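You operate a simulated robot arm through the tools that you are given. There is no shell and no other tool. Be economical: measure what you need, move in short steps, check, and stop when the job is done.

Carry out the task below with a simulated robot arm. There is one attempt and no reset: what you move stays moved.

TASK
Empty the small jug into the kettle, shut its lid and boil it.
Fine: open the lid and pour with the kettle off its base; jug back where it stood; then kettle on its base and switch on.
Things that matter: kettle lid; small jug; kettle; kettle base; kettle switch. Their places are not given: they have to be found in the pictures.

Only the result counts: the job must be done as asked and must still hold three seconds after the hand-in. Knocking over, shifting, dropping, spilling or breaking anything else fails it. Lids that push on must go on centred and level and be pressed home; caps that screw on are set level and turned clockwise until they are tight.

THE ROBOT
A 7-joint arm with a two-finger parallel gripper, fixed in place. Base frame: the origin is at the foot of the arm, x ahead of it, y to its left, z up. Readings come in mm, rad, newtons and seconds.
With the tool pointing down near the work surface it reaches from about 220 to 740 mm from the base axis. Its first joint turns from -2.897 to 2.897 rad. Payload 1.57 kg.
The tool frame sits at the grasp point between the pads (the TCP): z along the fingers, y along the line on which they close. The tips reach 30 mm beyond it. Largest opening 110 mm; finger width 24, thickness 12; the body of the gripper, 48 by 112 mm, starts 78 mm behind the TCP.
Orientation is that of the tool frame in the base frame, as a unit quaternion [x, y, z, w]. With the fingers straight down and closing along the base's y, the tool's x points along the base's -x, its y along +y and its z along -z.

THE INTERFACE
- The arm moves only by the tool servo_tool. Its argument "steps" is text: rows parted by semicolons, each of 7 numbers parted by spaces: the shift along the tool's x, y, z in m, then the turn, a rotation vector about the tool's x, y, z in rad, then the finger opening in m, from 0 to 0.11. In form: x y z wx wy wz grip; .... A call has 1 to 20 rows; each row shifts and turns the commanded pose from where the row before left it, along the tool's axes as they then stand. A row lasts 0.2 s, in which the tool goes at most 50 mm and 0.15 rad; a call with a longer step from one row to the next is refused whole, and so is a gripper value outside its range. A pose out of reach is approached as far as the arm can. The call stops where the force on the tool passes 40 N (or 10 N more than at its start, if that is more) or the arm is blocked; 0.2 s more then pass. Each finger travels about 45 mm/s and halts on what it meets, pressing with about 40 N; the grip force reading is that of the motor and also rises with nothing between the fingers. The clock runs only during rows and for 0.2 s after the last one: add rows that do not move to give the fingers time. The reply holds the time, the measured pose of the TCP, the force on the tool along the base axes, the opening and the grip force, in the units named above and with some noise.
- Cameras (640 x 400 px; columns grow to the right, rows downward): "scene" is fixed at [399.1, -651.1, 1635.1]; the picture's right is [0.45, 0.89, 0.00], its down [0.83, -0.42, -0.38] and it looks along [-0.33, 0.17, -0.93] (base axes); focal length 289 px, centre (320, 200). "wrist" rides on the gripper at [70, 16, -141] in the tool frame; the picture's right is [-0.23, 0.97, 0.00], its down [-0.86, -0.20, -0.48] and it looks along [-0.47, -0.11, 0.88] (tool axes); focal length 222 px, centre (320, 200).
- camera(camera): a new picture of that camera. No time passes.
- raise_lower(by): slides the trunk up (or, below 0, down) by that many mm; the arm rides with it, the base frame stays. It gives what a move gives, with no picture.
- point_at(camera, pixels): for up to 12 pixels [column, row] of the newest picture of that camera ("zoom" is the newest enlarged one), the place [x, y, z] in the base frame of the surface seen there, good to about 3 mm. No time passes.
- zoom(camera, box): a new picture of the part [left, top, right, bottom] of that camera's present view, enlarged. No time passes.
- hand_in(): hands the job in; it is judged then, once.

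Keep the steps short. Do not move on a guess: measure, check each grasp and each placing, and mend mistakes. In all there are 80 turns and 54 pictures (those below and enlarged ones count). Leave the gripper open and the arm clear of the work at the hand-in unless told otherwise, and finish with a single line.

The tools are called after "Request:" as name(argument=value, ...) on one line, values as JSON. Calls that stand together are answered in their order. servo_tool: Moves the arm, as the interface text tells. Its arguments: {"type":"object","properties":{"steps":{"type":"string"}},"required":["steps"]} The other tools are called the same way: raise_lower (by) slides the trunk up or down; camera (camera) takes a picture; point_at (camera, pixels) gives the place of the surface under pixels of a picture; zoom (camera, box) takes an enlarged picture of a part of a camera's view; hand_in () hands the job in.

At the start:

```text
time_s: 0.0
tool_pos: [204.0, -435.7, 1289.8]
ee_rot: [0.0, 1.0, 0.0, 0.0]
wrist_force: [-0.2, -0.2, -0.9]
width: 110.0
grasp_force: 0.0
trunk travel left (down, up): [-525.0, 65.0]
```

scene: 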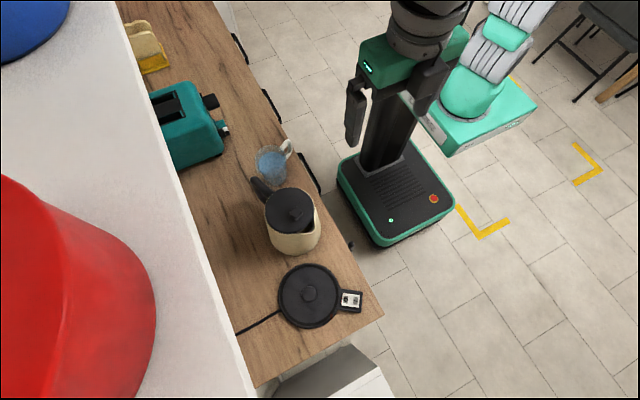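
wrist: 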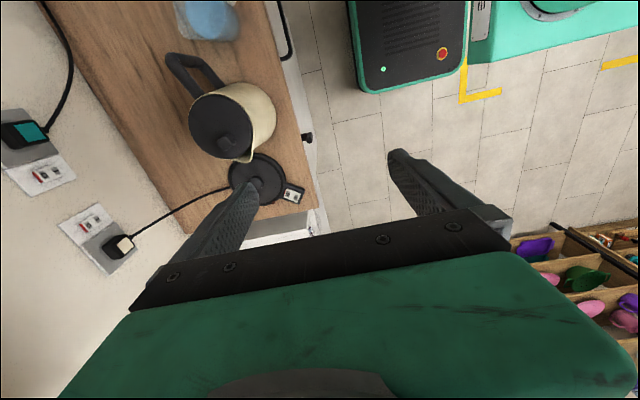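

I start by enlarging the scene around the kettle, jug and base to find the parts.

Request:
zoom(camera="scene", box=[220, 120, 380, 340])

Request:
point_at(camera="scene", pixels=[[294, 214], [290, 196], [268, 200], [255, 185], [270, 165], [287, 148], [308, 292], [350, 300], [346, 299], [356, 300], [230, 240], [290, 245]])

```text
1.82 times, centred on (300, 230) of scene
```

zoom: 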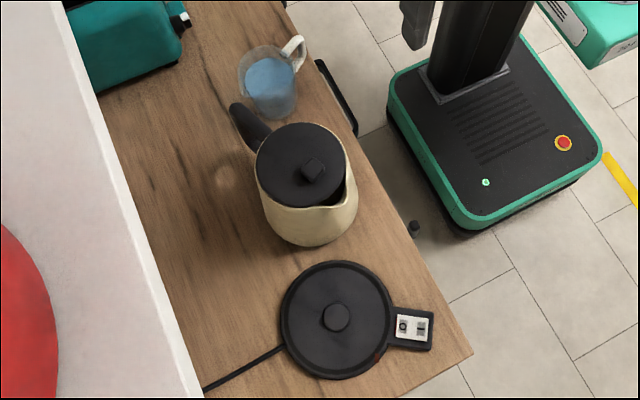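

```text
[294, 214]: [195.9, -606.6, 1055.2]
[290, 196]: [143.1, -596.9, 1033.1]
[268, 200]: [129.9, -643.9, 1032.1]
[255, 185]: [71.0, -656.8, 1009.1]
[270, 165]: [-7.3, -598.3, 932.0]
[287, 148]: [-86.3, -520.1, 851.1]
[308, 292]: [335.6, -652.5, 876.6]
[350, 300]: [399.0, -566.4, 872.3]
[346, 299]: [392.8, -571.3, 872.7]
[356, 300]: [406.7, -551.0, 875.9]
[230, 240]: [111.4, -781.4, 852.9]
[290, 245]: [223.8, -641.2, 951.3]
```

Kettle is around (180,-620), jug around (-10,-600), base around (335,-650). I look closer at each.

Request:
zoom(camera="scene", box=[240, 170, 336, 260])

Request:
point_at(camera="zoom", pixels=[[380, 200], [350, 190], [400, 165], [300, 100], [180, 200], [250, 270], [430, 150], [100, 60], [130, 120], [150, 150], [480, 250], [480, 280]])

Request:
zoom(camera="scene", box=[240, 130, 310, 190])

Request:
point_at(camera="zoom", pixels=[[450, 130], [420, 220], [470, 200], [440, 90], [250, 250], [170, 200], [350, 200], [130, 180], [270, 130], [300, 330]])

Request:
zoom(camera="scene", box=[270, 255, 370, 335])

Request:
point_at(camera="zoom", pixels=[[250, 200], [250, 60], [250, 340], [90, 200], [410, 200], [490, 280], [550, 280], [490, 300], [550, 300], [520, 230], [520, 340]])

```text
4.44 times, centred on (288, 215) of scene
```

zoom: 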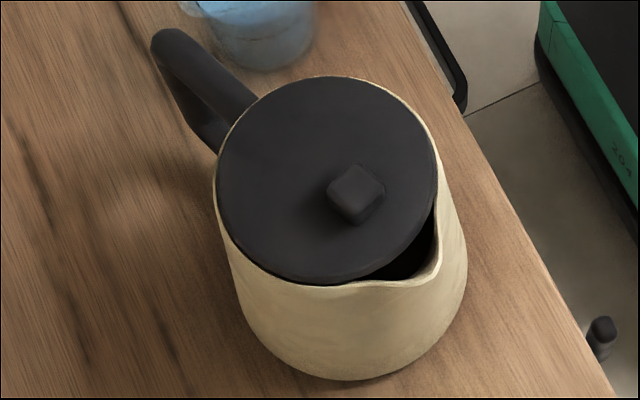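

```text
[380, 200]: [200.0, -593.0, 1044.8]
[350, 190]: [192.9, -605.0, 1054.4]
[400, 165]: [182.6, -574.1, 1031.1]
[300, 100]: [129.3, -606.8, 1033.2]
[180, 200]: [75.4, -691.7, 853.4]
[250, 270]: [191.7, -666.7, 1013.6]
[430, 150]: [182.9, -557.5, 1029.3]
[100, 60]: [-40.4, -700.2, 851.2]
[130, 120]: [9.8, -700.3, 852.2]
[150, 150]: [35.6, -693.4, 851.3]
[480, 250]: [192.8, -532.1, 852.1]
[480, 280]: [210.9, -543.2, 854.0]
```

```text
6.67 times, centred on (275, 160) of scene
```

zoom: 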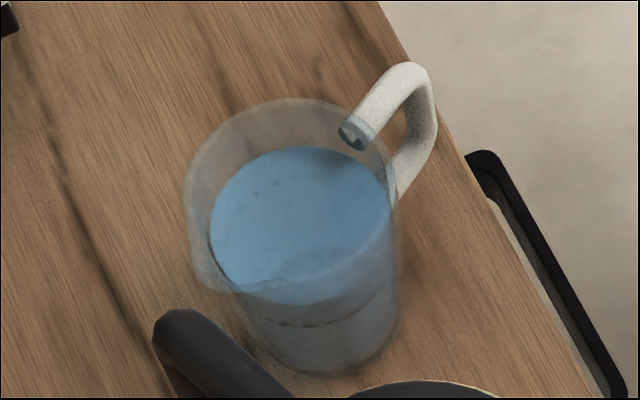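

```text
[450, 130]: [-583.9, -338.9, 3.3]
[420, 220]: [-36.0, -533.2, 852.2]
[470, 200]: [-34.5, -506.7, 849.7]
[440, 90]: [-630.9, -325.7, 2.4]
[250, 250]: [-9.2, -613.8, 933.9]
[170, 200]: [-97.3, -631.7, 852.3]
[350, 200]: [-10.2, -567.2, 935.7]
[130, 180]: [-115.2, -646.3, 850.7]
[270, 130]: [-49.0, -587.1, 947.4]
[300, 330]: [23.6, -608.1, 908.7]
```

```text
5.00 times, centred on (320, 295) of scene
```

zoom: 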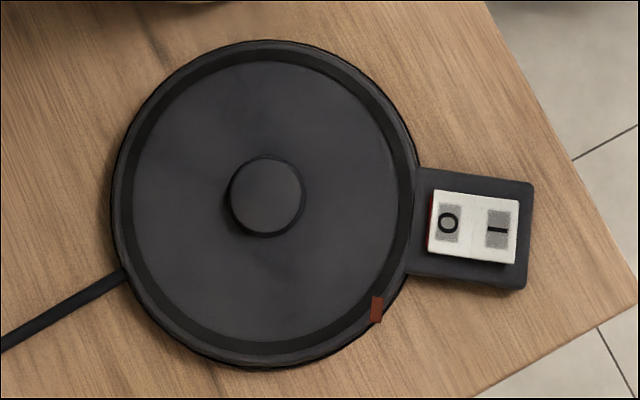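

```text
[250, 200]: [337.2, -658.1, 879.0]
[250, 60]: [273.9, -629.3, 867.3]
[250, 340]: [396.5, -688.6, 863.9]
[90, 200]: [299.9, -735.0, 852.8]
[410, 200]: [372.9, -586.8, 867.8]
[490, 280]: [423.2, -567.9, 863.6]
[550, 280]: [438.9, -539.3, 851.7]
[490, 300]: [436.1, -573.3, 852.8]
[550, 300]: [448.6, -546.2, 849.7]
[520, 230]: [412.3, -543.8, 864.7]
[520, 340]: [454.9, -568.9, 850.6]
```

The lid's knob sits toward the spout, suggesting a hinge on the handle side. I enlarge the wrist view for the kettle and jug from the other side.

Request:
zoom(camera="wrist", box=[140, 0, 320, 220])

Request:
point_at(camera="zoom", pixels=[[335, 245], [250, 195], [230, 220], [290, 290], [330, 175], [215, 120], [265, 200], [160, 110], [190, 95], [120, 130], [150, 160], [350, 265]])

```text
1.82 times, centred on (230, 110) of wrist
```

zoom: 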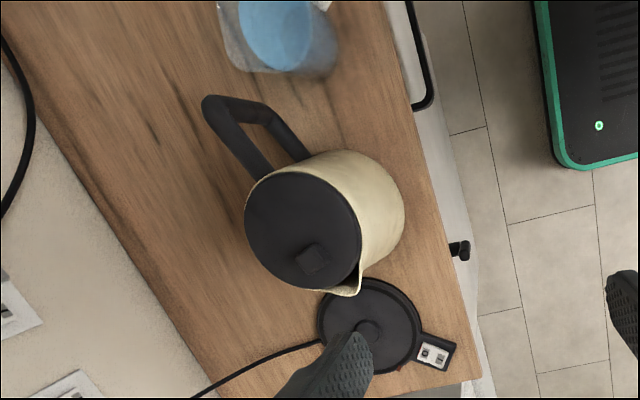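

```text
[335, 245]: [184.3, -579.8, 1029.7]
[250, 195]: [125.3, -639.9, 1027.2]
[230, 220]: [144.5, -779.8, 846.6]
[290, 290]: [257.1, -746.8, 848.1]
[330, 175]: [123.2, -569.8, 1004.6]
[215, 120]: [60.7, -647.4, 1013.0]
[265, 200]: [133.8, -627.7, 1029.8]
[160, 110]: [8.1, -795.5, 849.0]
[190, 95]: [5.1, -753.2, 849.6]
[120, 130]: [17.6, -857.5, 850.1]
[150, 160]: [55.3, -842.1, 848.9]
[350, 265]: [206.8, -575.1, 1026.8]
```

The handle is a D-loop; the jug spout points to the wall. I measure more points on lid rim, knob, handle and spout.

Request:
point_at(camera="zoom", pixels=[[312, 258], [300, 262], [322, 252], [303, 180], [255, 240], [350, 225], [295, 283], [356, 290], [240, 150], [250, 102], [290, 140], [208, 103]])

Request:
zoom(camera="wrist", box=[150, 40, 290, 170])

Request:
point_at(camera="zoom", pixels=[[108, 80], [140, 95], [180, 150], [210, 190], [160, 70], [200, 70], [230, 110], [265, 145], [400, 150], [440, 250], [430, 300], [520, 280]])

```text
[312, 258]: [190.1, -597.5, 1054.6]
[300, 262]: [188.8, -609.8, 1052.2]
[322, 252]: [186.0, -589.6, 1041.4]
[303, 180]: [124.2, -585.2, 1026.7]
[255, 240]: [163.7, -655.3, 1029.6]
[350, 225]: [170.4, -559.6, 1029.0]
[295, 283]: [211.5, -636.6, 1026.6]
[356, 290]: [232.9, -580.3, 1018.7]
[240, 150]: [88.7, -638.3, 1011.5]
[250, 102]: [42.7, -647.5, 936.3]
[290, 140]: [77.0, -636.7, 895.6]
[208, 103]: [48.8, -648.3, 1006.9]
```

```text
3.08 times, centred on (220, 105) of wrist
```

zoom: 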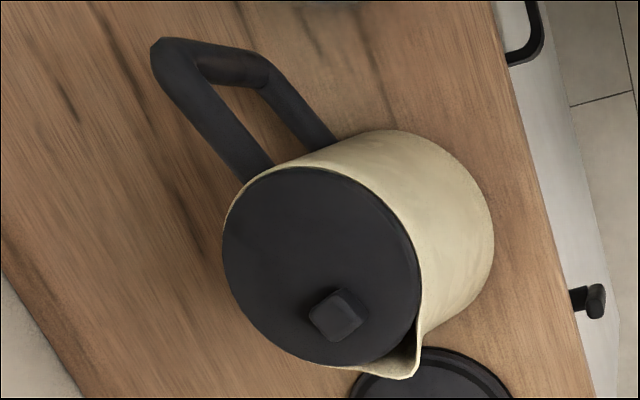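

```text
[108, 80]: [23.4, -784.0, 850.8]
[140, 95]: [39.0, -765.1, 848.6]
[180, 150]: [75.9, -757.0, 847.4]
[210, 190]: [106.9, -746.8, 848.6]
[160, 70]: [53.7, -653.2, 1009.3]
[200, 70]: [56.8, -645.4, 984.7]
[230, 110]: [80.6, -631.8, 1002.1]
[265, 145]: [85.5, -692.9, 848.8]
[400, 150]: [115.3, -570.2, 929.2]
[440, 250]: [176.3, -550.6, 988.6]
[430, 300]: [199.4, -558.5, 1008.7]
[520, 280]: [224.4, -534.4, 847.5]
```

Lid centre ≈ (168,-608,1030), knob ≈ (190,-600,1055), handle axis along (0.94,0.34), handle on the −x side. I turn the tool 20° so the fingers close along the hinge line, go above the knob with fingers narrowed, and look.

Request:
servo_tool(steps="0 0 0 0 0 -0.12 0.08; 0 0 0 0 0 -0.12 0.06; 0 0 0 0 0 -0.109 0.06; 0.0138 -0.030 0.034 0 0 0 0.06; 0.0138 -0.030 0.034 0 0 0 0.06; 0.0138 -0.030 0.034 0 0 0 0.06; 0.0138 -0.030 0.034 0 0 0 0.06; 0.0138 -0.030 0.034 0 0 0 0.06; 0 0 0 0 0 0 0.06")

Request:
camera(camera="wrist")

```text
time_s: 2.0
tool_pos: [191.9, -603.0, 1120.7]
ee_rot: [-0.173, 0.985, 0.0, 0.0]
wrist_force: [-0.3, -0.6, -0.4]
width: 59.7
grasp_force: 0.0
trunk travel left (down, up): [-525.0, 65.0]
```

```text
45 pictures are left
```

wrist: 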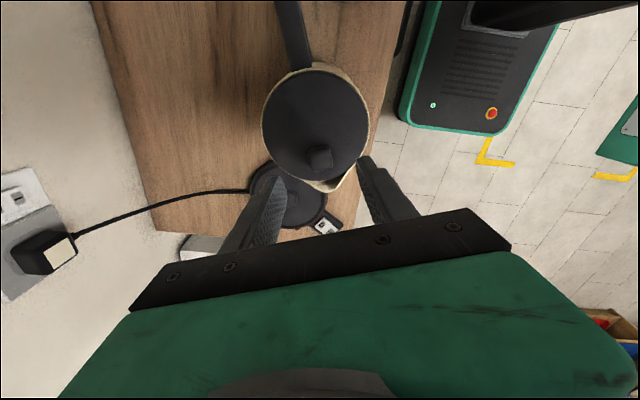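

I measure the knob and the lid rim in this view, with the kettle aligned under the hand.

Request:
point_at(camera="wrist", pixels=[[313, 160], [327, 157], [320, 155], [320, 166], [318, 68], [266, 130], [368, 120], [300, 178], [330, 188], [296, 66], [293, 45], [340, 120]])

Request:
zoom(camera="wrist", box=[250, 40, 390, 210])

```text
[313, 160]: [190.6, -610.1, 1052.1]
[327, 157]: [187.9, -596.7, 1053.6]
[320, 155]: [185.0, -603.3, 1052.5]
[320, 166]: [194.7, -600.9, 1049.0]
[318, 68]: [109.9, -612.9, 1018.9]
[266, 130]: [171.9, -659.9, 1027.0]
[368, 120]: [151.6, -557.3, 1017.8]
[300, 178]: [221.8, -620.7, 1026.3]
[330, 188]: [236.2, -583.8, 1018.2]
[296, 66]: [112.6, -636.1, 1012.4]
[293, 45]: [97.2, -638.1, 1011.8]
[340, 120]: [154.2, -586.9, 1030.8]
```

```text
2.35 times, centred on (320, 125) of wrist
```

zoom: 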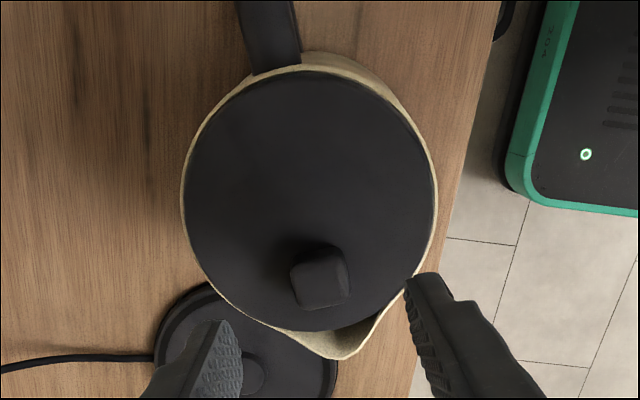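

Knob centre (190,-603), directly under the TCP. I go down so the tips straddle the knob just above the lid, then close.

Request:
servo_tool(steps="0.001 0 0.026 0 0 0 0.06; 0 0 0.025 0 0 0 0.06; 0 0 0 0 0 0 0.04; 0 0 0 0 0 0 0.015; 0 0 0 0 0 0 0.01; 0 0 0 0 0 0 0.01; 0 0 0 0 0 0 0.01")

Request:
zoom(camera="wrist", box=[220, 20, 420, 240])

```text
time_s: 3.6
tool_pos: [191.6, -603.2, 1069.7]
ee_rot: [-0.174, 0.985, 0.0, 0.0]
wrist_force: [1.2, -2.4, 0.6]
width: 23.3
grasp_force: 35.5
trunk travel left (down, up): [-525.0, 65.0]
```

```text
1.82 times, centred on (320, 130) of wrist
```

zoom: 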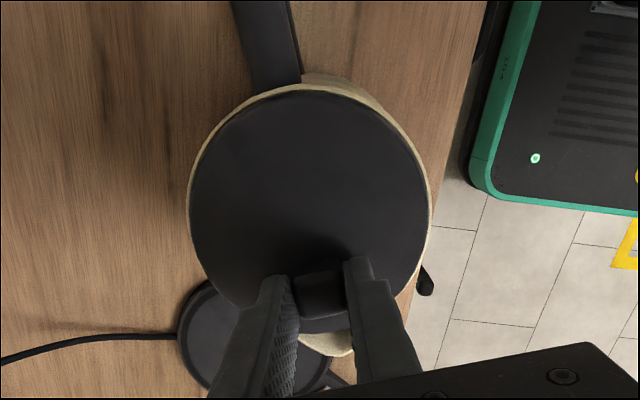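

Knob held (23 mm). I lift it in a small arc about the hinge at the handle side (0.2 rad) and check force.

Request:
servo_tool(steps="0.00456 0 -0.00708 0 -0.1 0 0.01; 0.00456 0 -0.00708 0 -0.1 0 0.01; 0 0 0 0 0 0 0.01")

Request:
zoom(camera="scene", box=[220, 130, 380, 270])

```text
time_s: 4.2
tool_pos: [164.8, -602.1, 1069.5]
ee_rot: [-0.177, 0.983, -0.01, 0.046]
wrist_force: [0.8, -3.2, 7.3]
width: 23.6
grasp_force: 35.4
out of reach, approached as far as the arm can: row 1, 2
trunk travel left (down, up): [-525.0, 65.0]
stopped in row 3: the force on the tool passed its limit (the readings are from after the stop); the commanded pose is now the measured one
```

```text
2.86 times, centred on (300, 200) of scene
```

zoom: 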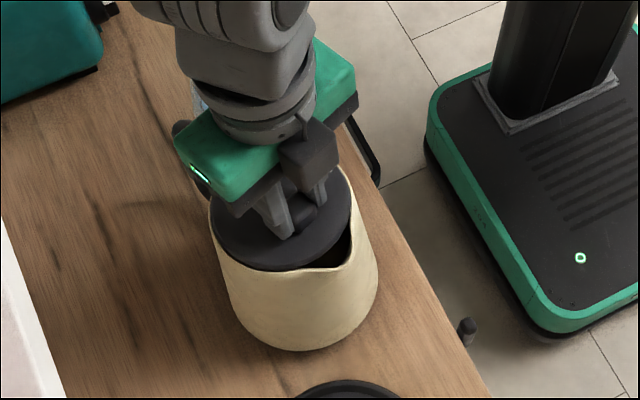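

The arm ran out of reach and the hand pulled toward −x; the kettle seems to have slid with it. I release the knob and back straight up, then inspect.

Request:
servo_tool(steps="0 0 0 0 0 0 0.06; 0 0 0 0 0 0 0.06; 0 0 0 0 0 0 0.06; 0 0 -0.03 0 0 0 0.06; 0 0 -0.04 0 0 0 0.06; 0 0 -0.04 0 0 0 0.06; 0 0 0 0 0 0 0.06")

Request:
zoom(camera="scene", box=[220, 130, 380, 270])

Request:
camera(camera="wrist")

```text
time_s: 5.8
tool_pos: [117.3, -560.3, 1112.6]
ee_rot: [-0.177, 0.983, -0.007, 0.046]
wrist_force: [-0.2, -0.7, 0.3]
width: 60.2
grasp_force: 0.1
out of reach, approached as far as the arm can: row 4, 5, 6
trunk travel left (down, up): [-525.0, 65.0]
```

```text
2.86 times, centred on (300, 200) of scene
```

zoom: 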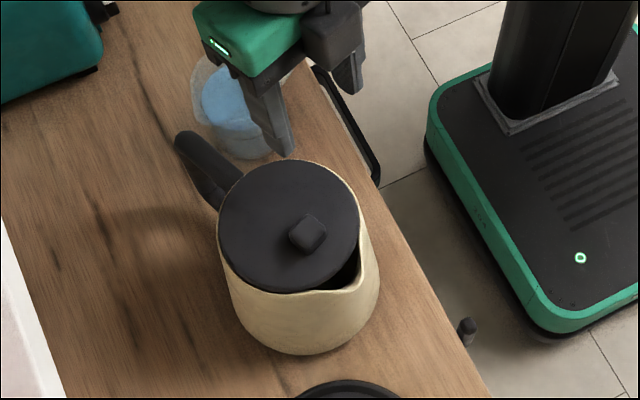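

```text
40 pictures are left
```

wrist: 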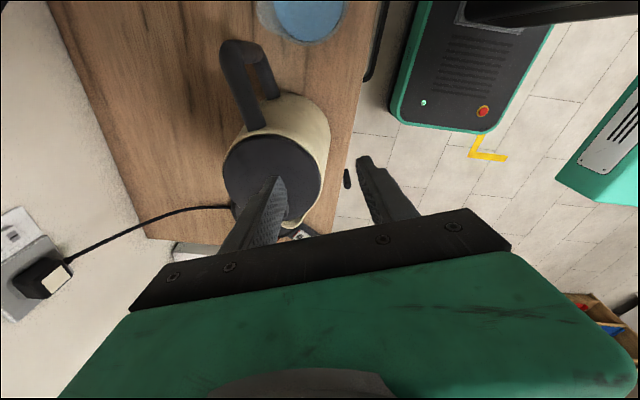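

The kettle stands fine and the lid is closed. The arm seems at a joint limit. I undo the tilt, lift, and see whether that is reachable.

Request:
servo_tool(steps="0 0 0 0 0.09 0 0.06; 0 0 -0.03 0 0 0 0.06; 0 0 -0.03 0 0 0 0.06; 0 0 0 0 0 0 0.06")

Request:
raise_lower(by=60)

Request:
point_at(camera="scene", pixels=[[296, 212]])

```text
time_s: 6.8
tool_pos: [141.6, -587.7, 1184.3]
ee_rot: [-0.176, 0.984, -0.015, 0.002]
wrist_force: [0.3, 0.2, -0.2]
width: 60.3
grasp_force: 0.0
out of reach, approached as far as the arm can: row 2
trunk travel left (down, up): [-525.0, 65.0]
```

```text
time_s: 7.8
tool_pos: [141.8, -586.8, 1246.3]
ee_rot: [-0.175, 0.984, -0.016, 0.002]
wrist_force: [-0.4, -1.5, 0.5]
width: 60.0
grasp_force: 0.1
trunk travel left (down, up): [-585.0, 5.0]
```

```text
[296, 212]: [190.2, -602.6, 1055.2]
```

The knob is still at (190,-603), so the kettle did not move. With the trunk 60 mm higher I test the tilt in free air.

Request:
servo_tool(steps="0 0 0 0 -0.15 0 0.06; 0 0 0 0 -0.15 0 0.06; 0 0 0 0 -0.15 0 0.06; 0 0 0 0 0 0 0.06")

Request:
camera(camera="scene")

```text
time_s: 8.8
tool_pos: [142.5, -563.2, 1228.1]
ee_rot: [-0.177, 0.967, 0.018, 0.182]
wrist_force: [0.4, 0.1, -0.3]
width: 59.9
grasp_force: 0.0
out of reach, approached as far as the arm can: row 2, 3
trunk travel left (down, up): [-585.0, 5.0]
```

```text
39 pictures are left
```

scene: 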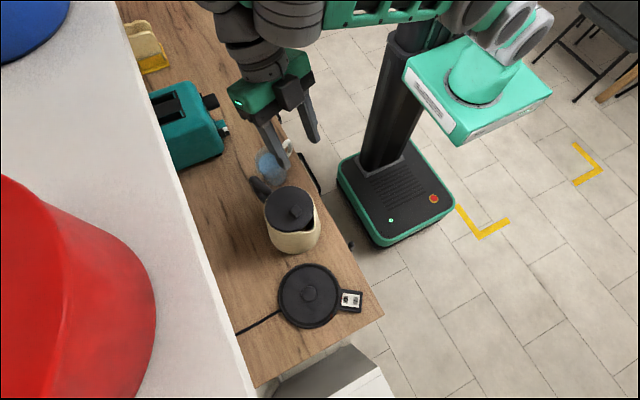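

The tilt is limited, so I will instead keep the tool upright and let the knob turn between the pads (closing line parallels the hinge). First untilt and read the pose.

Request:
servo_tool(steps="0 0 0 0 0.13 0 0.06; 0 0 0 0 0.13 0 0.06; 0 0 0 0 0.115 0 0.06; 0 0 0 0 0 0 0.06")

```text
time_s: 9.8
tool_pos: [140.9, -565.0, 1229.0]
ee_rot: [-0.176, 0.984, -0.012, 0.004]
wrist_force: [-0.7, 1.2, 0.2]
width: 59.9
grasp_force: 0.0
trunk travel left (down, up): [-585.0, 5.0]
```

Now above the knob with a 5 mm offset toward the handle.

Request:
servo_tool(steps="-0.0094 -0.0175 0.036 -0.025 0.004 0.005 0.06; -0.0094 -0.0175 0.036 0 0 0 0.06; -0.0094 -0.0175 0.036 0 0 0 0.05; 0 0 0 0 0 0 0.05")

```text
time_s: 10.8
tool_pos: [186.4, -606.5, 1118.9]
ee_rot: [-0.175, 0.985, -0.004, -0.006]
wrist_force: [0.9, 0.4, 0.4]
width: 50.3
grasp_force: 0.1
trunk travel left (down, up): [-585.0, 5.0]
```

Straight down 52 mm and pinch the knob.

Request:
servo_tool(steps="0.0005 0.002 0.026 0 0 0 0.05; 0 0 0.026 0 0 0 0.05; 0 0 0 0 0 0 0.03; 0 0 0 0 0 0 0.015; 0 0 0 0 0 0 0.015; 0 0 0 0 0 0 0.015")

```text
time_s: 12.2
tool_pos: [184.1, -602.7, 1069.2]
ee_rot: [-0.174, 0.985, -0.004, -0.007]
wrist_force: [-0.7, 0.4, 0.4]
width: 23.3
grasp_force: 34.4
trunk travel left (down, up): [-585.0, 5.0]
```

Gripped. First part of the arc (about 0.3 rad), upright.

Request:
servo_tool(steps="0.0032 0 -0.0106 0 0 0 0.015; 0.0047 0 -0.010 0 0 0 0.015; 0 0 0 0 0 0 0.015")

Request:
zoom(camera="scene", box=[220, 130, 380, 270])

```text
time_s: 13.0
tool_pos: [176.7, -605.7, 1088.0]
ee_rot: [-0.174, 0.985, -0.003, -0.007]
wrist_force: [-0.1, 0.4, -6.2]
width: 23.3
grasp_force: 35.6
trunk travel left (down, up): [-585.0, 5.0]
```

```text
2.86 times, centred on (300, 200) of scene
```

zoom: 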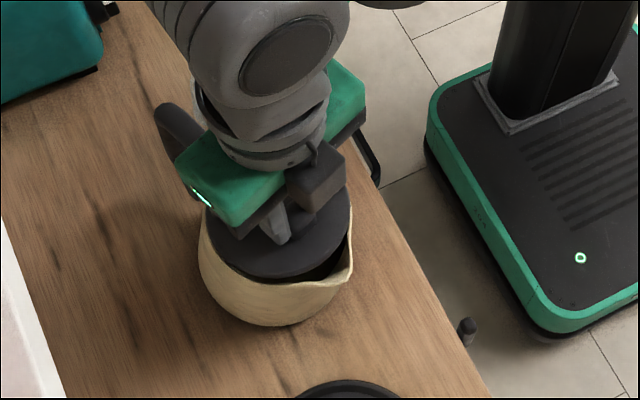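

The tool carries about 6 N and the kettle seems tilted or lifted along. I check with the wrist view.

Request:
zoom(camera="wrist", box=[200, 0, 440, 240])

Request:
point_at(camera="scene", pixels=[[295, 232], [293, 243], [305, 230], [278, 222], [262, 163], [300, 223]])

```text
1.67 times, centred on (320, 120) of wrist
```

zoom: 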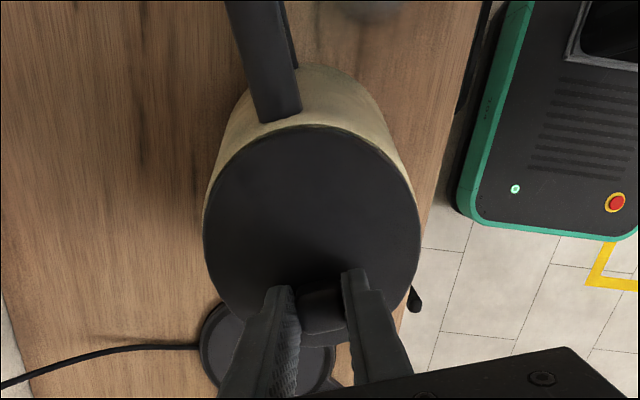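

```text
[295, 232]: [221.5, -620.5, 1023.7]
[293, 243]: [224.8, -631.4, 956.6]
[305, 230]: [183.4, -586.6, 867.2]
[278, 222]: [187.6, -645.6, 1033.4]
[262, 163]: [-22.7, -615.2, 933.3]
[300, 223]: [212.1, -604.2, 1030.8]
```

Request:
point_at(camera="zoom", pixels=[[290, 140], [340, 135], [300, 200], [230, 230], [400, 210], [310, 265], [250, 20], [285, 105], [340, 95], [225, 160], [390, 130], [265, 80]])

Request:
zoom(camera="scene", box=[240, 180, 340, 270])

Request:
point_at(camera="zoom", pixels=[[200, 250], [260, 330], [330, 280], [360, 250], [250, 220], [330, 160], [300, 255], [340, 230]])

```text
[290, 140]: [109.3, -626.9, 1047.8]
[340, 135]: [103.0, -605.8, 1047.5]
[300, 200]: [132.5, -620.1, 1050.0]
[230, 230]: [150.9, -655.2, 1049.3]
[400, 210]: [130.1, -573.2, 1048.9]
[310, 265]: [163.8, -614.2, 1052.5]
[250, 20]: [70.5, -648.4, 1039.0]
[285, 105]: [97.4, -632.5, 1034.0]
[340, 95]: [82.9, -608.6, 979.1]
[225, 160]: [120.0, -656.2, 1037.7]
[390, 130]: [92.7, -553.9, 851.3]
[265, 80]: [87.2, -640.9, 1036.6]
```

```text
4.44 times, centred on (290, 225) of scene
```

zoom: 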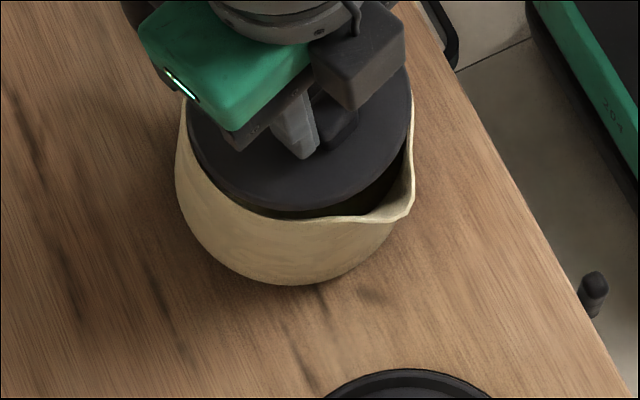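

```text
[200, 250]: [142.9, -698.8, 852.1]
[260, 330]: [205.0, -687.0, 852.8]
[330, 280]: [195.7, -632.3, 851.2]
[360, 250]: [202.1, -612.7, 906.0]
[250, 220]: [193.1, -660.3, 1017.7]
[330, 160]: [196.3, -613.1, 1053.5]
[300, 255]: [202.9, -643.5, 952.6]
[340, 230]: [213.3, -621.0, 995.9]
```

Reading: the lid has opened slightly (~14°), but because the pads hold the lid level, the body is tipping forward (handle risen 26 mm). I need to rotate the hand with the lid, so I tilt the tool about the knob a little and check reach.

Request:
servo_tool(steps="0.0022 0 0.0006 0 -0.1 0 0.015; 0.0022 0 0.0006 0 -0.1 0 0.015; 0 0 0 0 0 0 0.015")

Request:
zoom(camera="scene", box=[220, 130, 380, 270])

Request:
point_at(camera="zoom", pixels=[[165, 115], [345, 285], [270, 330], [225, 245], [280, 265], [330, 240]])

```text
time_s: 13.8
tool_pos: [157.6, -601.6, 1079.4]
ee_rot: [-0.174, 0.981, 0.011, 0.082]
wrist_force: [0.5, -0.8, 0.2]
width: 23.1
grasp_force: 35.9
out of reach, approached as far as the arm can: row 2
trunk travel left (down, up): [-585.0, 5.0]
```

```text
2.86 times, centred on (300, 200) of scene
```

zoom: 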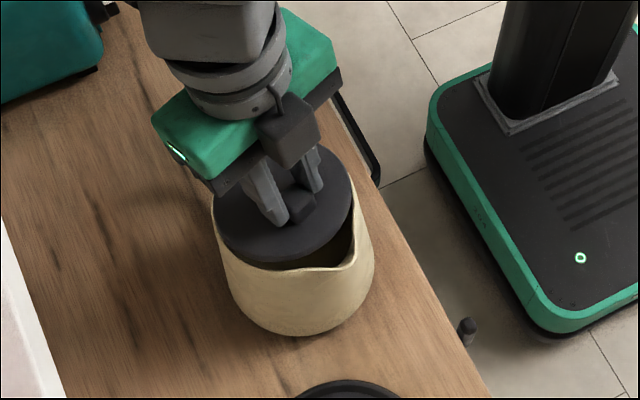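

```text
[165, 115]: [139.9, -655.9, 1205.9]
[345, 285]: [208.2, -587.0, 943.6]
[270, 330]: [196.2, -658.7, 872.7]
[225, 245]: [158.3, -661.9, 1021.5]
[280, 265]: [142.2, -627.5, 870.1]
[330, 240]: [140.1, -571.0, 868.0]
```

The lid is opening and the body is seated again (force ≈ 0). I check the lid angle from the wrist.

Request:
zoom(camera="wrist", box=[200, 0, 440, 240])

Request:
point_at(camera="zoom", pixels=[[290, 140], [340, 135], [300, 200], [230, 200], [400, 200], [310, 255], [250, 20], [285, 100], [265, 80], [225, 160]])

```text
1.67 times, centred on (320, 120) of wrist
```

zoom: 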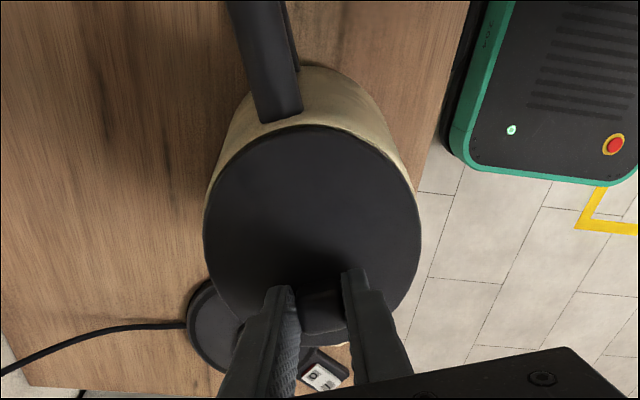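

```text
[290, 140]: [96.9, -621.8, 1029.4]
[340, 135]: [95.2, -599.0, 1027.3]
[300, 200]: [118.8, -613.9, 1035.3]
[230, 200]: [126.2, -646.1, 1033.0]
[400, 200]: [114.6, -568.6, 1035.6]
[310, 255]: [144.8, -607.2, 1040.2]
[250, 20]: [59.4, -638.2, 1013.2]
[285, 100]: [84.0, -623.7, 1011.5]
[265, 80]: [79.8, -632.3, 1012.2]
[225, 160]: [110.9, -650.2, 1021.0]
```

The kettle is seated, lid open ~0.22 rad. I test whether the lid holds by itself: release and back off upward.

Request:
servo_tool(steps="0 0 0 0 0 0 0.05; 0 0 0 0 0 0 0.06; 0 0 0 0 0 0 0.06; 0 0 -0.02 0 0.08 0 0.06; 0 0 -0.03 0 0.08 0 0.06; 0 0 -0.03 0 0 0 0.06; 0 0 0 0 0 0 0.06")

Request:
zoom(camera="scene", box=[220, 130, 380, 270])

Request:
point_at(camera="zoom", pixels=[[300, 225], [270, 210], [310, 180], [255, 250], [310, 265], [345, 255], [335, 200], [190, 150], [340, 275], [300, 280]])

```text
time_s: 15.4
tool_pos: [146.9, -600.5, 1157.8]
ee_rot: [-0.175, 0.985, -0.001, 0.012]
wrist_force: [-0.5, 0.1, -0.5]
width: 60.0
grasp_force: 0.0
out of reach, approached as far as the arm can: row 6
trunk travel left (down, up): [-585.0, 5.0]
```

```text
2.86 times, centred on (300, 200) of scene
```

zoom: 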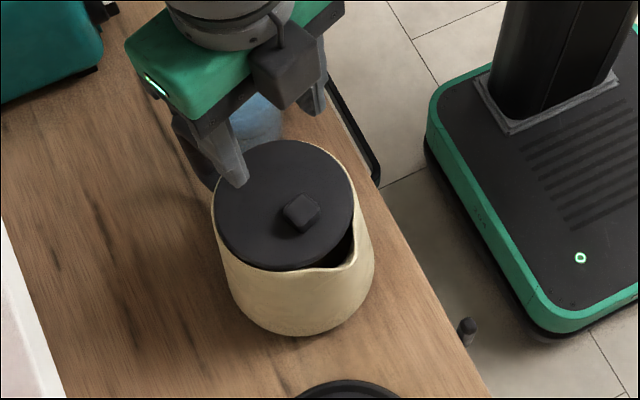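

```text
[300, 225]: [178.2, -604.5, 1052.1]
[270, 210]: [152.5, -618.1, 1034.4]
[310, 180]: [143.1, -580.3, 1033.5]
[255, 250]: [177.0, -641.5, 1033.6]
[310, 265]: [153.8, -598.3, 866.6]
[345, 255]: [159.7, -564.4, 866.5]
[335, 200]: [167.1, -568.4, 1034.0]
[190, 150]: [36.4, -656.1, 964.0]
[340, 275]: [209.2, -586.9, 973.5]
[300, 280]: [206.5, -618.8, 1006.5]
```

The lid falls shut when released, and the kettle shifted slightly (knob now (178,-604)). Tangential tilt is out of reach, so I will turn the kettle on the counter by its knob so the handle faces more toward the robot, where leaning the hand back is easy. First grip the knob again.

Request:
servo_tool(steps="-0.0125 -0.0072 0.02 0 0.024 0 0.06; -0.0125 -0.0072 0.02 0 0 0 0.06; 0 0 0.025 0 0 0 0.05; 0 0 0.025 0 0 0 0.05; 0 0 0 0 0 0 0.03; 0 0 0 0 0 0 0.015; 0 0 0 0 0 0 0.015; 0 0 0 0 0 0 0.015")

```text
time_s: 17.2
tool_pos: [174.1, -603.8, 1069.0]
ee_rot: [-0.175, 0.985, -0.003, 0.001]
wrist_force: [-0.8, 1.5, 1.3]
width: 23.6
grasp_force: 33.8
trunk travel left (down, up): [-585.0, 5.0]
```

Gripped. Drag the kettle (+25,+22) mm, then turn it clockwise about its axis by 0.44 rad, and check.

Request:
servo_tool(steps="-0.0103 0.004 0 0 0 0 0.015; -0.0103 0.004 0 0 0 0 0.015; -0.0103 0.004 0 0 0 0 0.015; 0.00012 -0.0022 0 0 0 0.11 0.015; 0.00012 -0.0022 0 0 0 0.11 0.015; 0.00012 -0.0022 0 0 0 0.11 0.015; 0.00012 -0.0022 0 0 0 0.11 0.015; 0 0 0 0 0 0 0.015")

Request:
camera(camera="scene")

```text
time_s: 19.0
tool_pos: [201.1, -593.1, 1069.5]
ee_rot: [0.046, 0.999, -0.002, 0.002]
wrist_force: [-0.3, 0.1, 0.1]
width: 23.2
grasp_force: 35.7
trunk travel left (down, up): [-585.0, 5.0]
```

```text
32 pictures are left
```

scene: 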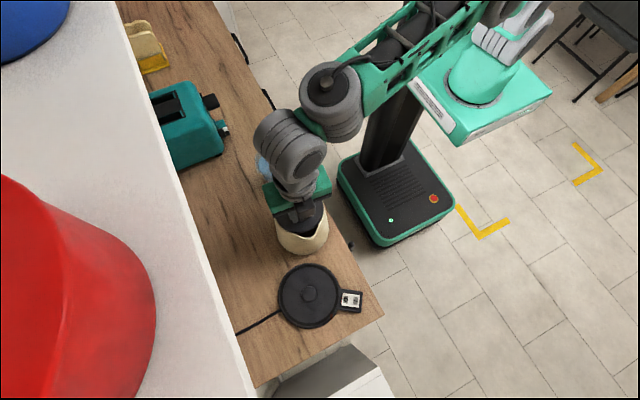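

The kettle follows. I turn it 0.6 rad more.

Request:
servo_tool(steps="0.00014 -0.0024 0 0 0 0.12 0.015; 0.00014 -0.0024 0 0 0 0.12 0.015; 0.00014 -0.0024 0 0 0 0.12 0.015; 0.00014 -0.0024 0 0 0 0.12 0.015; 0.00014 -0.0024 0 0 0 0.12 0.015; 0 0 0 0 0 0 0.015")

Request:
zoom(camera="wrist", box=[160, 0, 480, 240])

Request:
point_at(camera="zoom", pixels=[[310, 120], [330, 180], [260, 180], [400, 180], [280, 30], [290, 80], [320, 100]])

```text
time_s: 20.4
tool_pos: [195.7, -603.2, 1068.8]
ee_rot: [0.339, 0.941, 0.0, 0.002]
wrist_force: [-0.6, -0.1, -0.4]
width: 23.5
grasp_force: 35.0
trunk travel left (down, up): [-585.0, 5.0]
```

```text
1.67 times, centred on (320, 120) of wrist
```

zoom: 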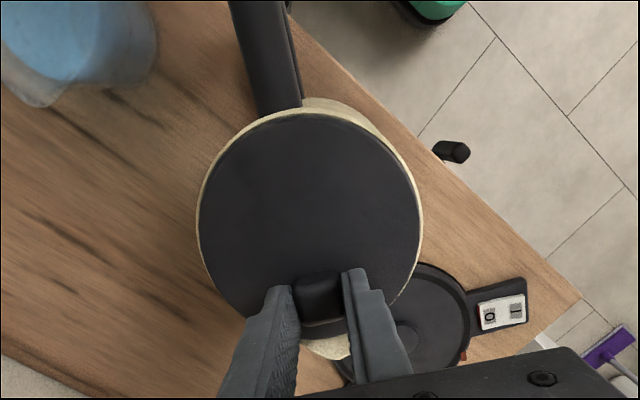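

```text
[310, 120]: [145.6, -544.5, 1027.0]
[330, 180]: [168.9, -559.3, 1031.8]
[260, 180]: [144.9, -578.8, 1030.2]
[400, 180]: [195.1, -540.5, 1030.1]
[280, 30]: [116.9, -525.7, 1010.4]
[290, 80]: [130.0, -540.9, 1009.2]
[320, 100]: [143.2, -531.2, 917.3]
```

Handle now at ~140°, switch clear. Now open the lid with the tool rotating about the hinge: 0.3 rad first.

Request:
servo_tool(steps="0.00443 0 -0.00659 0 -0.1 0 0.015; 0.00443 0 -0.00659 0 -0.1 0 0.015; 0.00443 0 -0.00659 0 -0.1 0 0.015; 0 0 0 0 0 0 0.015")

```text
time_s: 21.4
tool_pos: [183.7, -594.1, 1089.5]
ee_rot: [0.334, 0.93, -0.053, 0.145]
wrist_force: [-3.4, -0.5, 10.6]
width: 23.4
grasp_force: 35.9
trunk travel left (down, up): [-585.0, 5.0]
```

Reached, slight downward reaction; I use a slightly larger lift and continue 0.4 rad.

Request:
servo_tool(steps="0.0045 0 -0.009 0 -0.1 0 0.015; 0.0045 0 -0.0075 0 -0.1 0 0.015; 0.0045 0 -0.0072 0 -0.1 0 0.015; 0.0045 0 -0.0072 0 -0.1 0 0.015; 0 0 0 0 0 0 0.015")

Request:
zoom(camera="scene", box=[220, 130, 380, 270])

```text
time_s: 22.6
tool_pos: [161.9, -574.9, 1108.9]
ee_rot: [0.317, 0.883, -0.118, 0.326]
wrist_force: [-1.7, -1.6, 5.6]
width: 23.3
grasp_force: 35.6
trunk travel left (down, up): [-585.0, 5.0]
```

```text
2.86 times, centred on (300, 200) of scene
```

zoom: 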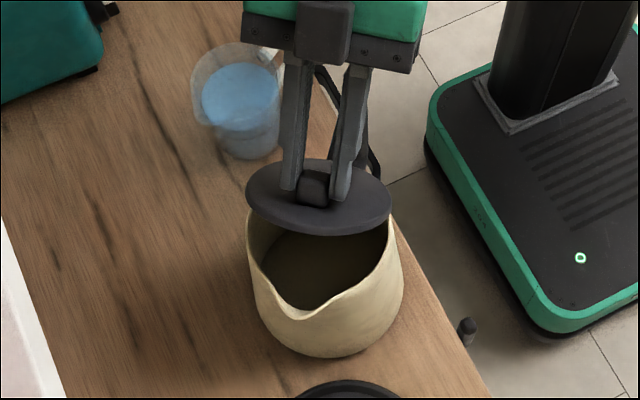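

The lid opens nicely and the kettle stands still. I continue 0.6 rad.

Request:
servo_tool(steps="0.0045 0 -0.0072 0 -0.1 0 0.015; 0.0045 0 -0.0072 0 -0.1 0 0.015; 0.0045 0 -0.007 0 -0.1 0 0.015; 0.0045 0 -0.007 0 -0.1 0 0.015; 0.0045 0 -0.007 0 -0.1 0 0.015; 0.0045 0 -0.007 0 -0.1 0 0.015; 0 0 0 0 0 0 0.015")

```text
time_s: 24.2
tool_pos: [123.9, -542.8, 1110.2]
ee_rot: [0.269, 0.747, -0.206, 0.572]
wrist_force: [-4.2, 1.3, 7.0]
width: 23.4
grasp_force: 35.8
trunk travel left (down, up): [-585.0, 5.0]
```

Now at ~75°. I continue toward 100°.

Request:
servo_tool(steps="0.0045 0 -0.007 0 -0.1 0 0.015; 0.0045 0 -0.007 0 -0.1 0 0.015; 0.0045 0 -0.007 0 -0.1 0 0.015; 0.0045 0 -0.007 0 -0.1 0 0.015; 0 0 0 0 0 0 0.015")

Request:
zoom(camera="scene", box=[220, 130, 380, 270])

```text
time_s: 25.4
tool_pos: [108.7, -537.9, 1104.1]
ee_rot: [0.246, 0.682, -0.233, 0.648]
wrist_force: [0.0, 0.7, -0.2]
width: 23.5
grasp_force: 35.6
out of reach, approached as far as the arm can: row 3, 4
trunk travel left (down, up): [-585.0, 5.0]
```

```text
2.86 times, centred on (300, 200) of scene
```

zoom: 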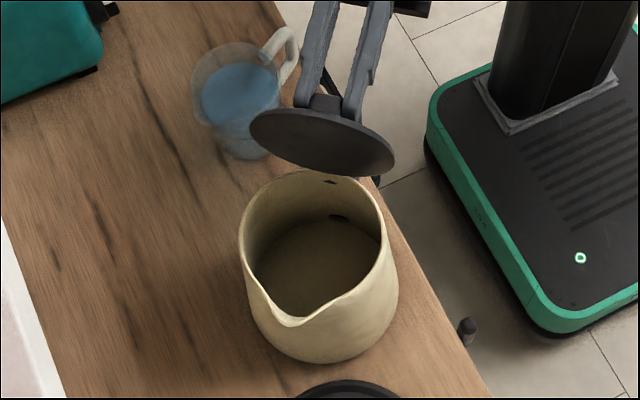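

Lid at ~87°. I ease it past upright by translating ~18 mm toward the handle side without rotating.

Request:
servo_tool(steps="0.001 0 -0.006 0 0 0 0.015; 0.002 0 -0.006 0 0 0 0.015; 0.003 0 -0.006 0 0 0 0.015; 0 0 0 0 0 0 0.015")

Request:
zoom(camera="scene", box=[220, 130, 380, 270])

Request:
point_at(camera="zoom", pixels=[[265, 125], [325, 140], [380, 160], [320, 175], [300, 115], [345, 120], [330, 170], [320, 195]])

```text
time_s: 26.4
tool_pos: [96.0, -529.8, 1103.3]
ee_rot: [0.242, 0.68, -0.234, 0.651]
wrist_force: [1.6, -0.8, 17.5]
width: 23.5
grasp_force: 35.0
out of reach, approached as far as the arm can: row 3
trunk travel left (down, up): [-585.0, 5.0]
```

```text
2.86 times, centred on (300, 200) of scene
```

zoom: 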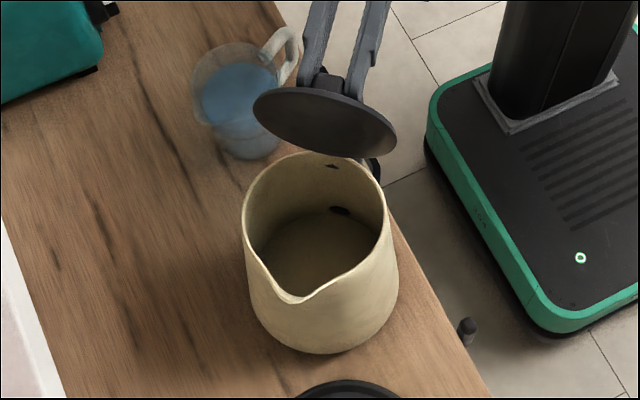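

```text
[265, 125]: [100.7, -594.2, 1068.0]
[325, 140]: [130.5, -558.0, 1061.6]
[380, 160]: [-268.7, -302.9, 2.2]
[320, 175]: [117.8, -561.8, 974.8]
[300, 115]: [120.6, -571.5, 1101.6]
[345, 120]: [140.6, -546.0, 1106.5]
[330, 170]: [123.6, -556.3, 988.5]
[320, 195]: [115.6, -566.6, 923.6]
```

The lid is upright (~90°). I release and see whether it stays, backing off horizontally.

Request:
servo_tool(steps="0 0 0 0 0 0 0.03; 0 0 0 0 0 0 0.045; 0 0 0 0 0 0 0.045; 0 0 -0.02 0 0 0 0.045; 0 0 -0.02 0 0 0 0.045; 0 0 0 0 0 0 0.045")

Request:
zoom(camera="scene", box=[220, 130, 380, 270])

```text
time_s: 27.8
tool_pos: [95.7, -530.4, 1099.8]
ee_rot: [0.245, 0.681, -0.234, 0.65]
wrist_force: [-0.3, -0.3, -0.6]
width: 45.2
grasp_force: 0.1
out of reach, approached as far as the arm can: row 4, 5
trunk travel left (down, up): [-585.0, 5.0]
```

```text
2.86 times, centred on (300, 200) of scene
```

zoom: 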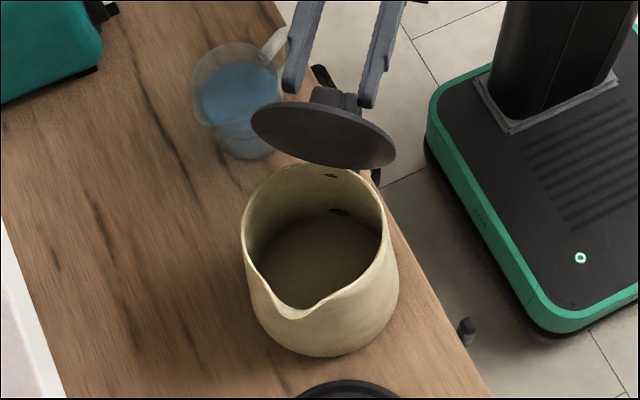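

The lid stays open upright. I raise the hand straight up off the knob.

Request:
servo_tool(steps="-0.01 0 0 0 0 0 0.045; -0.02 0 0 0 0 0 0.045; -0.03 0 0 0 0 0 0.045; -0.03 0 0 0 0 0 0.045; 0 0 0 0 0 0 0.045")

Request:
zoom(camera="scene", box=[220, 110, 380, 270])

```text
time_s: 29.0
tool_pos: [98.8, -533.0, 1192.3]
ee_rot: [0.245, 0.681, -0.234, 0.649]
wrist_force: [-0.3, 0.7, 1.1]
width: 44.7
grasp_force: 0.1
trunk travel left (down, up): [-585.0, 5.0]
```

```text
2.50 times, centred on (300, 190) of scene
```

zoom: 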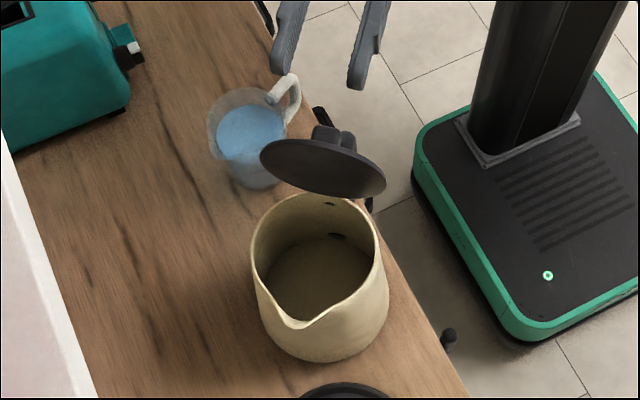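

Lid open and standing. I measure kettle rim, spout, lid and jug here.

Request:
point_at(camera="zoom", pixels=[[299, 323], [254, 255], [383, 262], [262, 150], [384, 185], [320, 145], [291, 95], [272, 96], [286, 80], [225, 150], [255, 185], [250, 120]])

Request:
zoom(camera="scene", box=[255, 125, 315, 185])

Request:
point_at(camera="zoom", pixels=[[300, 60], [340, 110], [350, 180], [290, 140], [110, 150], [290, 210], [100, 290], [170, 270], [330, 260], [250, 380]])

```text
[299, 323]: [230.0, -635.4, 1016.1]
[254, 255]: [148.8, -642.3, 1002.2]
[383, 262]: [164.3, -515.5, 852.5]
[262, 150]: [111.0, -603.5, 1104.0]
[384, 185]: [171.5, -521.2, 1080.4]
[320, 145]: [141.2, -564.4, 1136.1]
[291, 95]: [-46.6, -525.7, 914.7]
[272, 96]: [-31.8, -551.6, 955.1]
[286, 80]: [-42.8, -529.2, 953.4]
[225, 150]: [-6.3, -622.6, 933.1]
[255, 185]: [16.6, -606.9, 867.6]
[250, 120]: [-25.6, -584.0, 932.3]
```

```text
6.67 times, centred on (285, 155) of scene
```

zoom: 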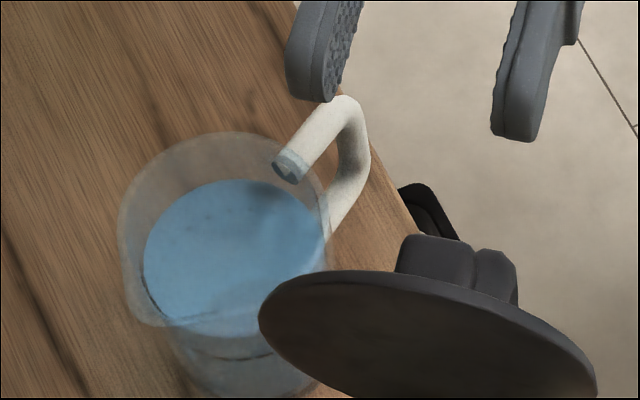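

```text
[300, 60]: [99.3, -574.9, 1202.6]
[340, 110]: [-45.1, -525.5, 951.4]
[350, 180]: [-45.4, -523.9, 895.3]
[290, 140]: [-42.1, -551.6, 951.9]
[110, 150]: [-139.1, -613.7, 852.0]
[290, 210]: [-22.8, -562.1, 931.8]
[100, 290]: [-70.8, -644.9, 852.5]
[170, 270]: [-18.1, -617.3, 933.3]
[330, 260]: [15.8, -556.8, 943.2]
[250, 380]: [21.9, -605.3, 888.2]
```

Jug centre ≈ (-8,-592), rim ~960, water at 932, handle toward azimuth ~119°, radius ~42. Plan: grip the jug body with a horizontal hand from the handle side. First rise a bit and roll the hand 180° so the camera is on top.

Request:
servo_tool(steps="-0.04 0 0 0 0 0 0.06; 0 0 0 0 0 -0.15 0.06; 0 0 0 0 0 -0.15 0.06; 0 0 0 0 0 -0.15 0.06; 0 0 0 0 0 -0.15 0.06; 0 0 0 0 0 -0.15 0.06; 0 0 0 0 0 -0.15 0.06; 0 0 0 0 0 -0.15 0.06; 0 0 0 0 0 -0.15 0.06; 0 0 0 0 0 -0.15 0.06; 0 0 0 0 0 -0.15 0.06")

```text
time_s: 31.4
tool_pos: [100.4, -533.8, 1230.0]
ee_rot: [-0.284, 0.665, -0.614, 0.316]
wrist_force: [-0.2, -0.5, 0.4]
width: 59.9
grasp_force: 0.0
trunk travel left (down, up): [-585.0, 5.0]
```

Rolling works; I finish the roll.

Request:
servo_tool(steps="0 0 0 0 0 -0.149 0.06; 0 0 0 0 0 -0.149 0.06; 0 0 0 0 0 -0.149 0.06; 0 0 0 0 0 -0.149 0.06; 0 0 0 0 0 -0.149 0.06; 0 0 0 0 0 -0.149 0.06; 0 0 0 0 0 -0.149 0.06; 0 0 0 0 0 -0.149 0.06; 0 0 0 0 0 -0.149 0.06; 0 0 0 0 0 -0.149 0.06; 0 0 0 0 0 -0.149 0.06; 0 0 0 0 0 0 0.06")

```text
time_s: 34.0
tool_pos: [90.2, -556.5, 1366.5]
ee_rot: [0.681, -0.262, 0.647, 0.223]
wrist_force: [-0.7, 0.4, -0.1]
width: 59.9
grasp_force: 0.1
out of reach, approached as far as the arm can: row 8, 9, 10, 11
trunk travel left (down, up): [-585.0, 5.0]
```

Orientation is now as wanted (camera side up, tool level). I look at the arm's configuration.

Request:
camera(camera="scene")

```text
24 pictures are left
```

scene: 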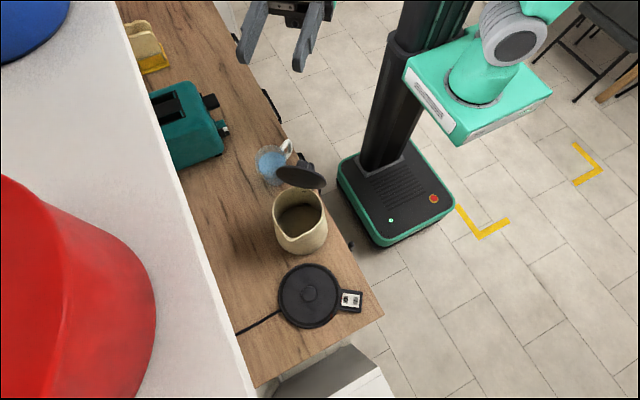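

I yaw the hand −21° to match the jug handle line and move off to the jug's robot-side, high up.

Request:
servo_tool(steps="0 0 0 -0.122 0 0 0.08; 0 0 0 -0.122 0 0 0.11; 0 0 0 -0.122 0 0 0.11; 0 0.0248 -0.0327 0 0 0 0.11; 0 0.0248 -0.0327 0 0 0 0.11; 0 0.0248 -0.0327 0 0 0 0.11; 0 0.0248 -0.0327 0 0 0 0.11; 0 0 0 0 0 0 0.11")

```text
time_s: 35.8
tool_pos: [-85.9, -523.7, 1439.6]
ee_rot: [0.627, -0.36, 0.594, 0.353]
wrist_force: [-0.7, 0.4, -0.8]
width: 109.9
grasp_force: 0.0
out of reach, approached as far as the arm can: row 1, 2, 3
trunk travel left (down, up): [-585.0, 5.0]
```

I lower the trunk 380 mm (hand to ~1060, above the jug).

Request:
raise_lower(by=-380)

```text
time_s: 39.5
tool_pos: [-60.0, -523.5, 1086.5]
ee_rot: [0.641, -0.332, 0.589, 0.363]
wrist_force: [-1.1, -0.2, -1.2]
width: 110.2
grasp_force: 0.0
trunk travel left (down, up): [-205.0, 385.0]
```

Level the hand exactly and line up with the jug axis.

Request:
servo_tool(steps="0 0 0 0 0.042 0.075 0.11; 0 -0.009 -0.015 0 0 0 0.11; 0 0 0 0 0 0 0.11; 0 0 0 0 0 0 0.11")

```text
time_s: 40.5
tool_pos: [-45.3, -521.7, 1063.4]
ee_rot: [0.618, -0.353, 0.624, 0.323]
wrist_force: [-0.5, -0.3, -0.2]
width: 110.1
grasp_force: 0.0
trunk travel left (down, up): [-205.0, 385.0]
```

Small corrections, then descend beside the jug to z≈960.

Request:
servo_tool(steps="0 0.0066 -0.0156 0 0.01 -0.036 0.11; -0.03 0 0 0 0 0 0.11; -0.035 0 0 0 0 0 0.11; -0.035 0 0 0 0 0 0.11; 0 0 0 0 0 0 0.11; 0 0 0 0 0 0 0.11")

Request:
zoom(camera="scene", box=[240, 110, 330, 190])

Request:
camera(camera="wrist")

```text
time_s: 41.9
tool_pos: [-43.6, -527.4, 1030.8]
ee_rot: [0.631, -0.324, 0.618, 0.339]
wrist_force: [0.1, -1.3, 0.2]
width: 110.3
grasp_force: 0.0
out of reach, approached as far as the arm can: row 1, 3, 4
trunk travel left (down, up): [-205.0, 385.0]
```

```text
5.00 times, centred on (285, 150) of scene
```

zoom: 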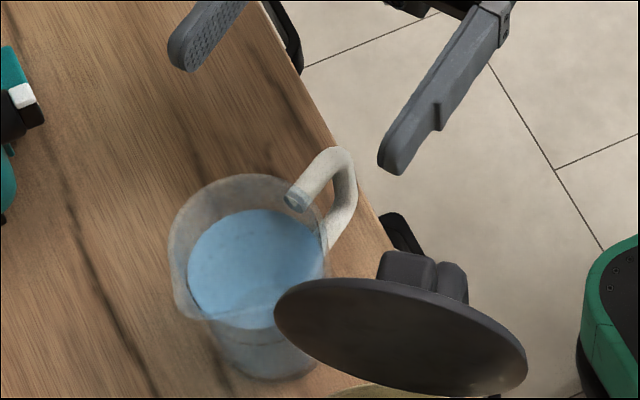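

```text
22 pictures are left
```

wrist: 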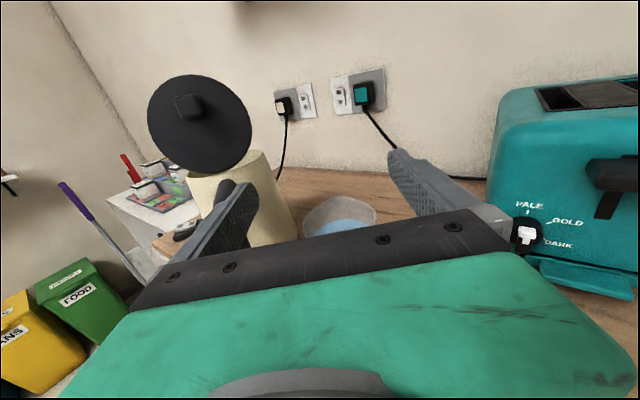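

The arm is folding-limited, so I lower with the trunk, first 50 mm, and check drift.

Request:
raise_lower(by=-45)

```text
time_s: 42.8
tool_pos: [-48.9, -532.7, 983.5]
ee_rot: [0.63, -0.326, 0.619, 0.336]
wrist_force: [-1.0, 0.3, -0.2]
width: 110.0
grasp_force: 0.0
trunk travel left (down, up): [-160.0, 430.0]
```

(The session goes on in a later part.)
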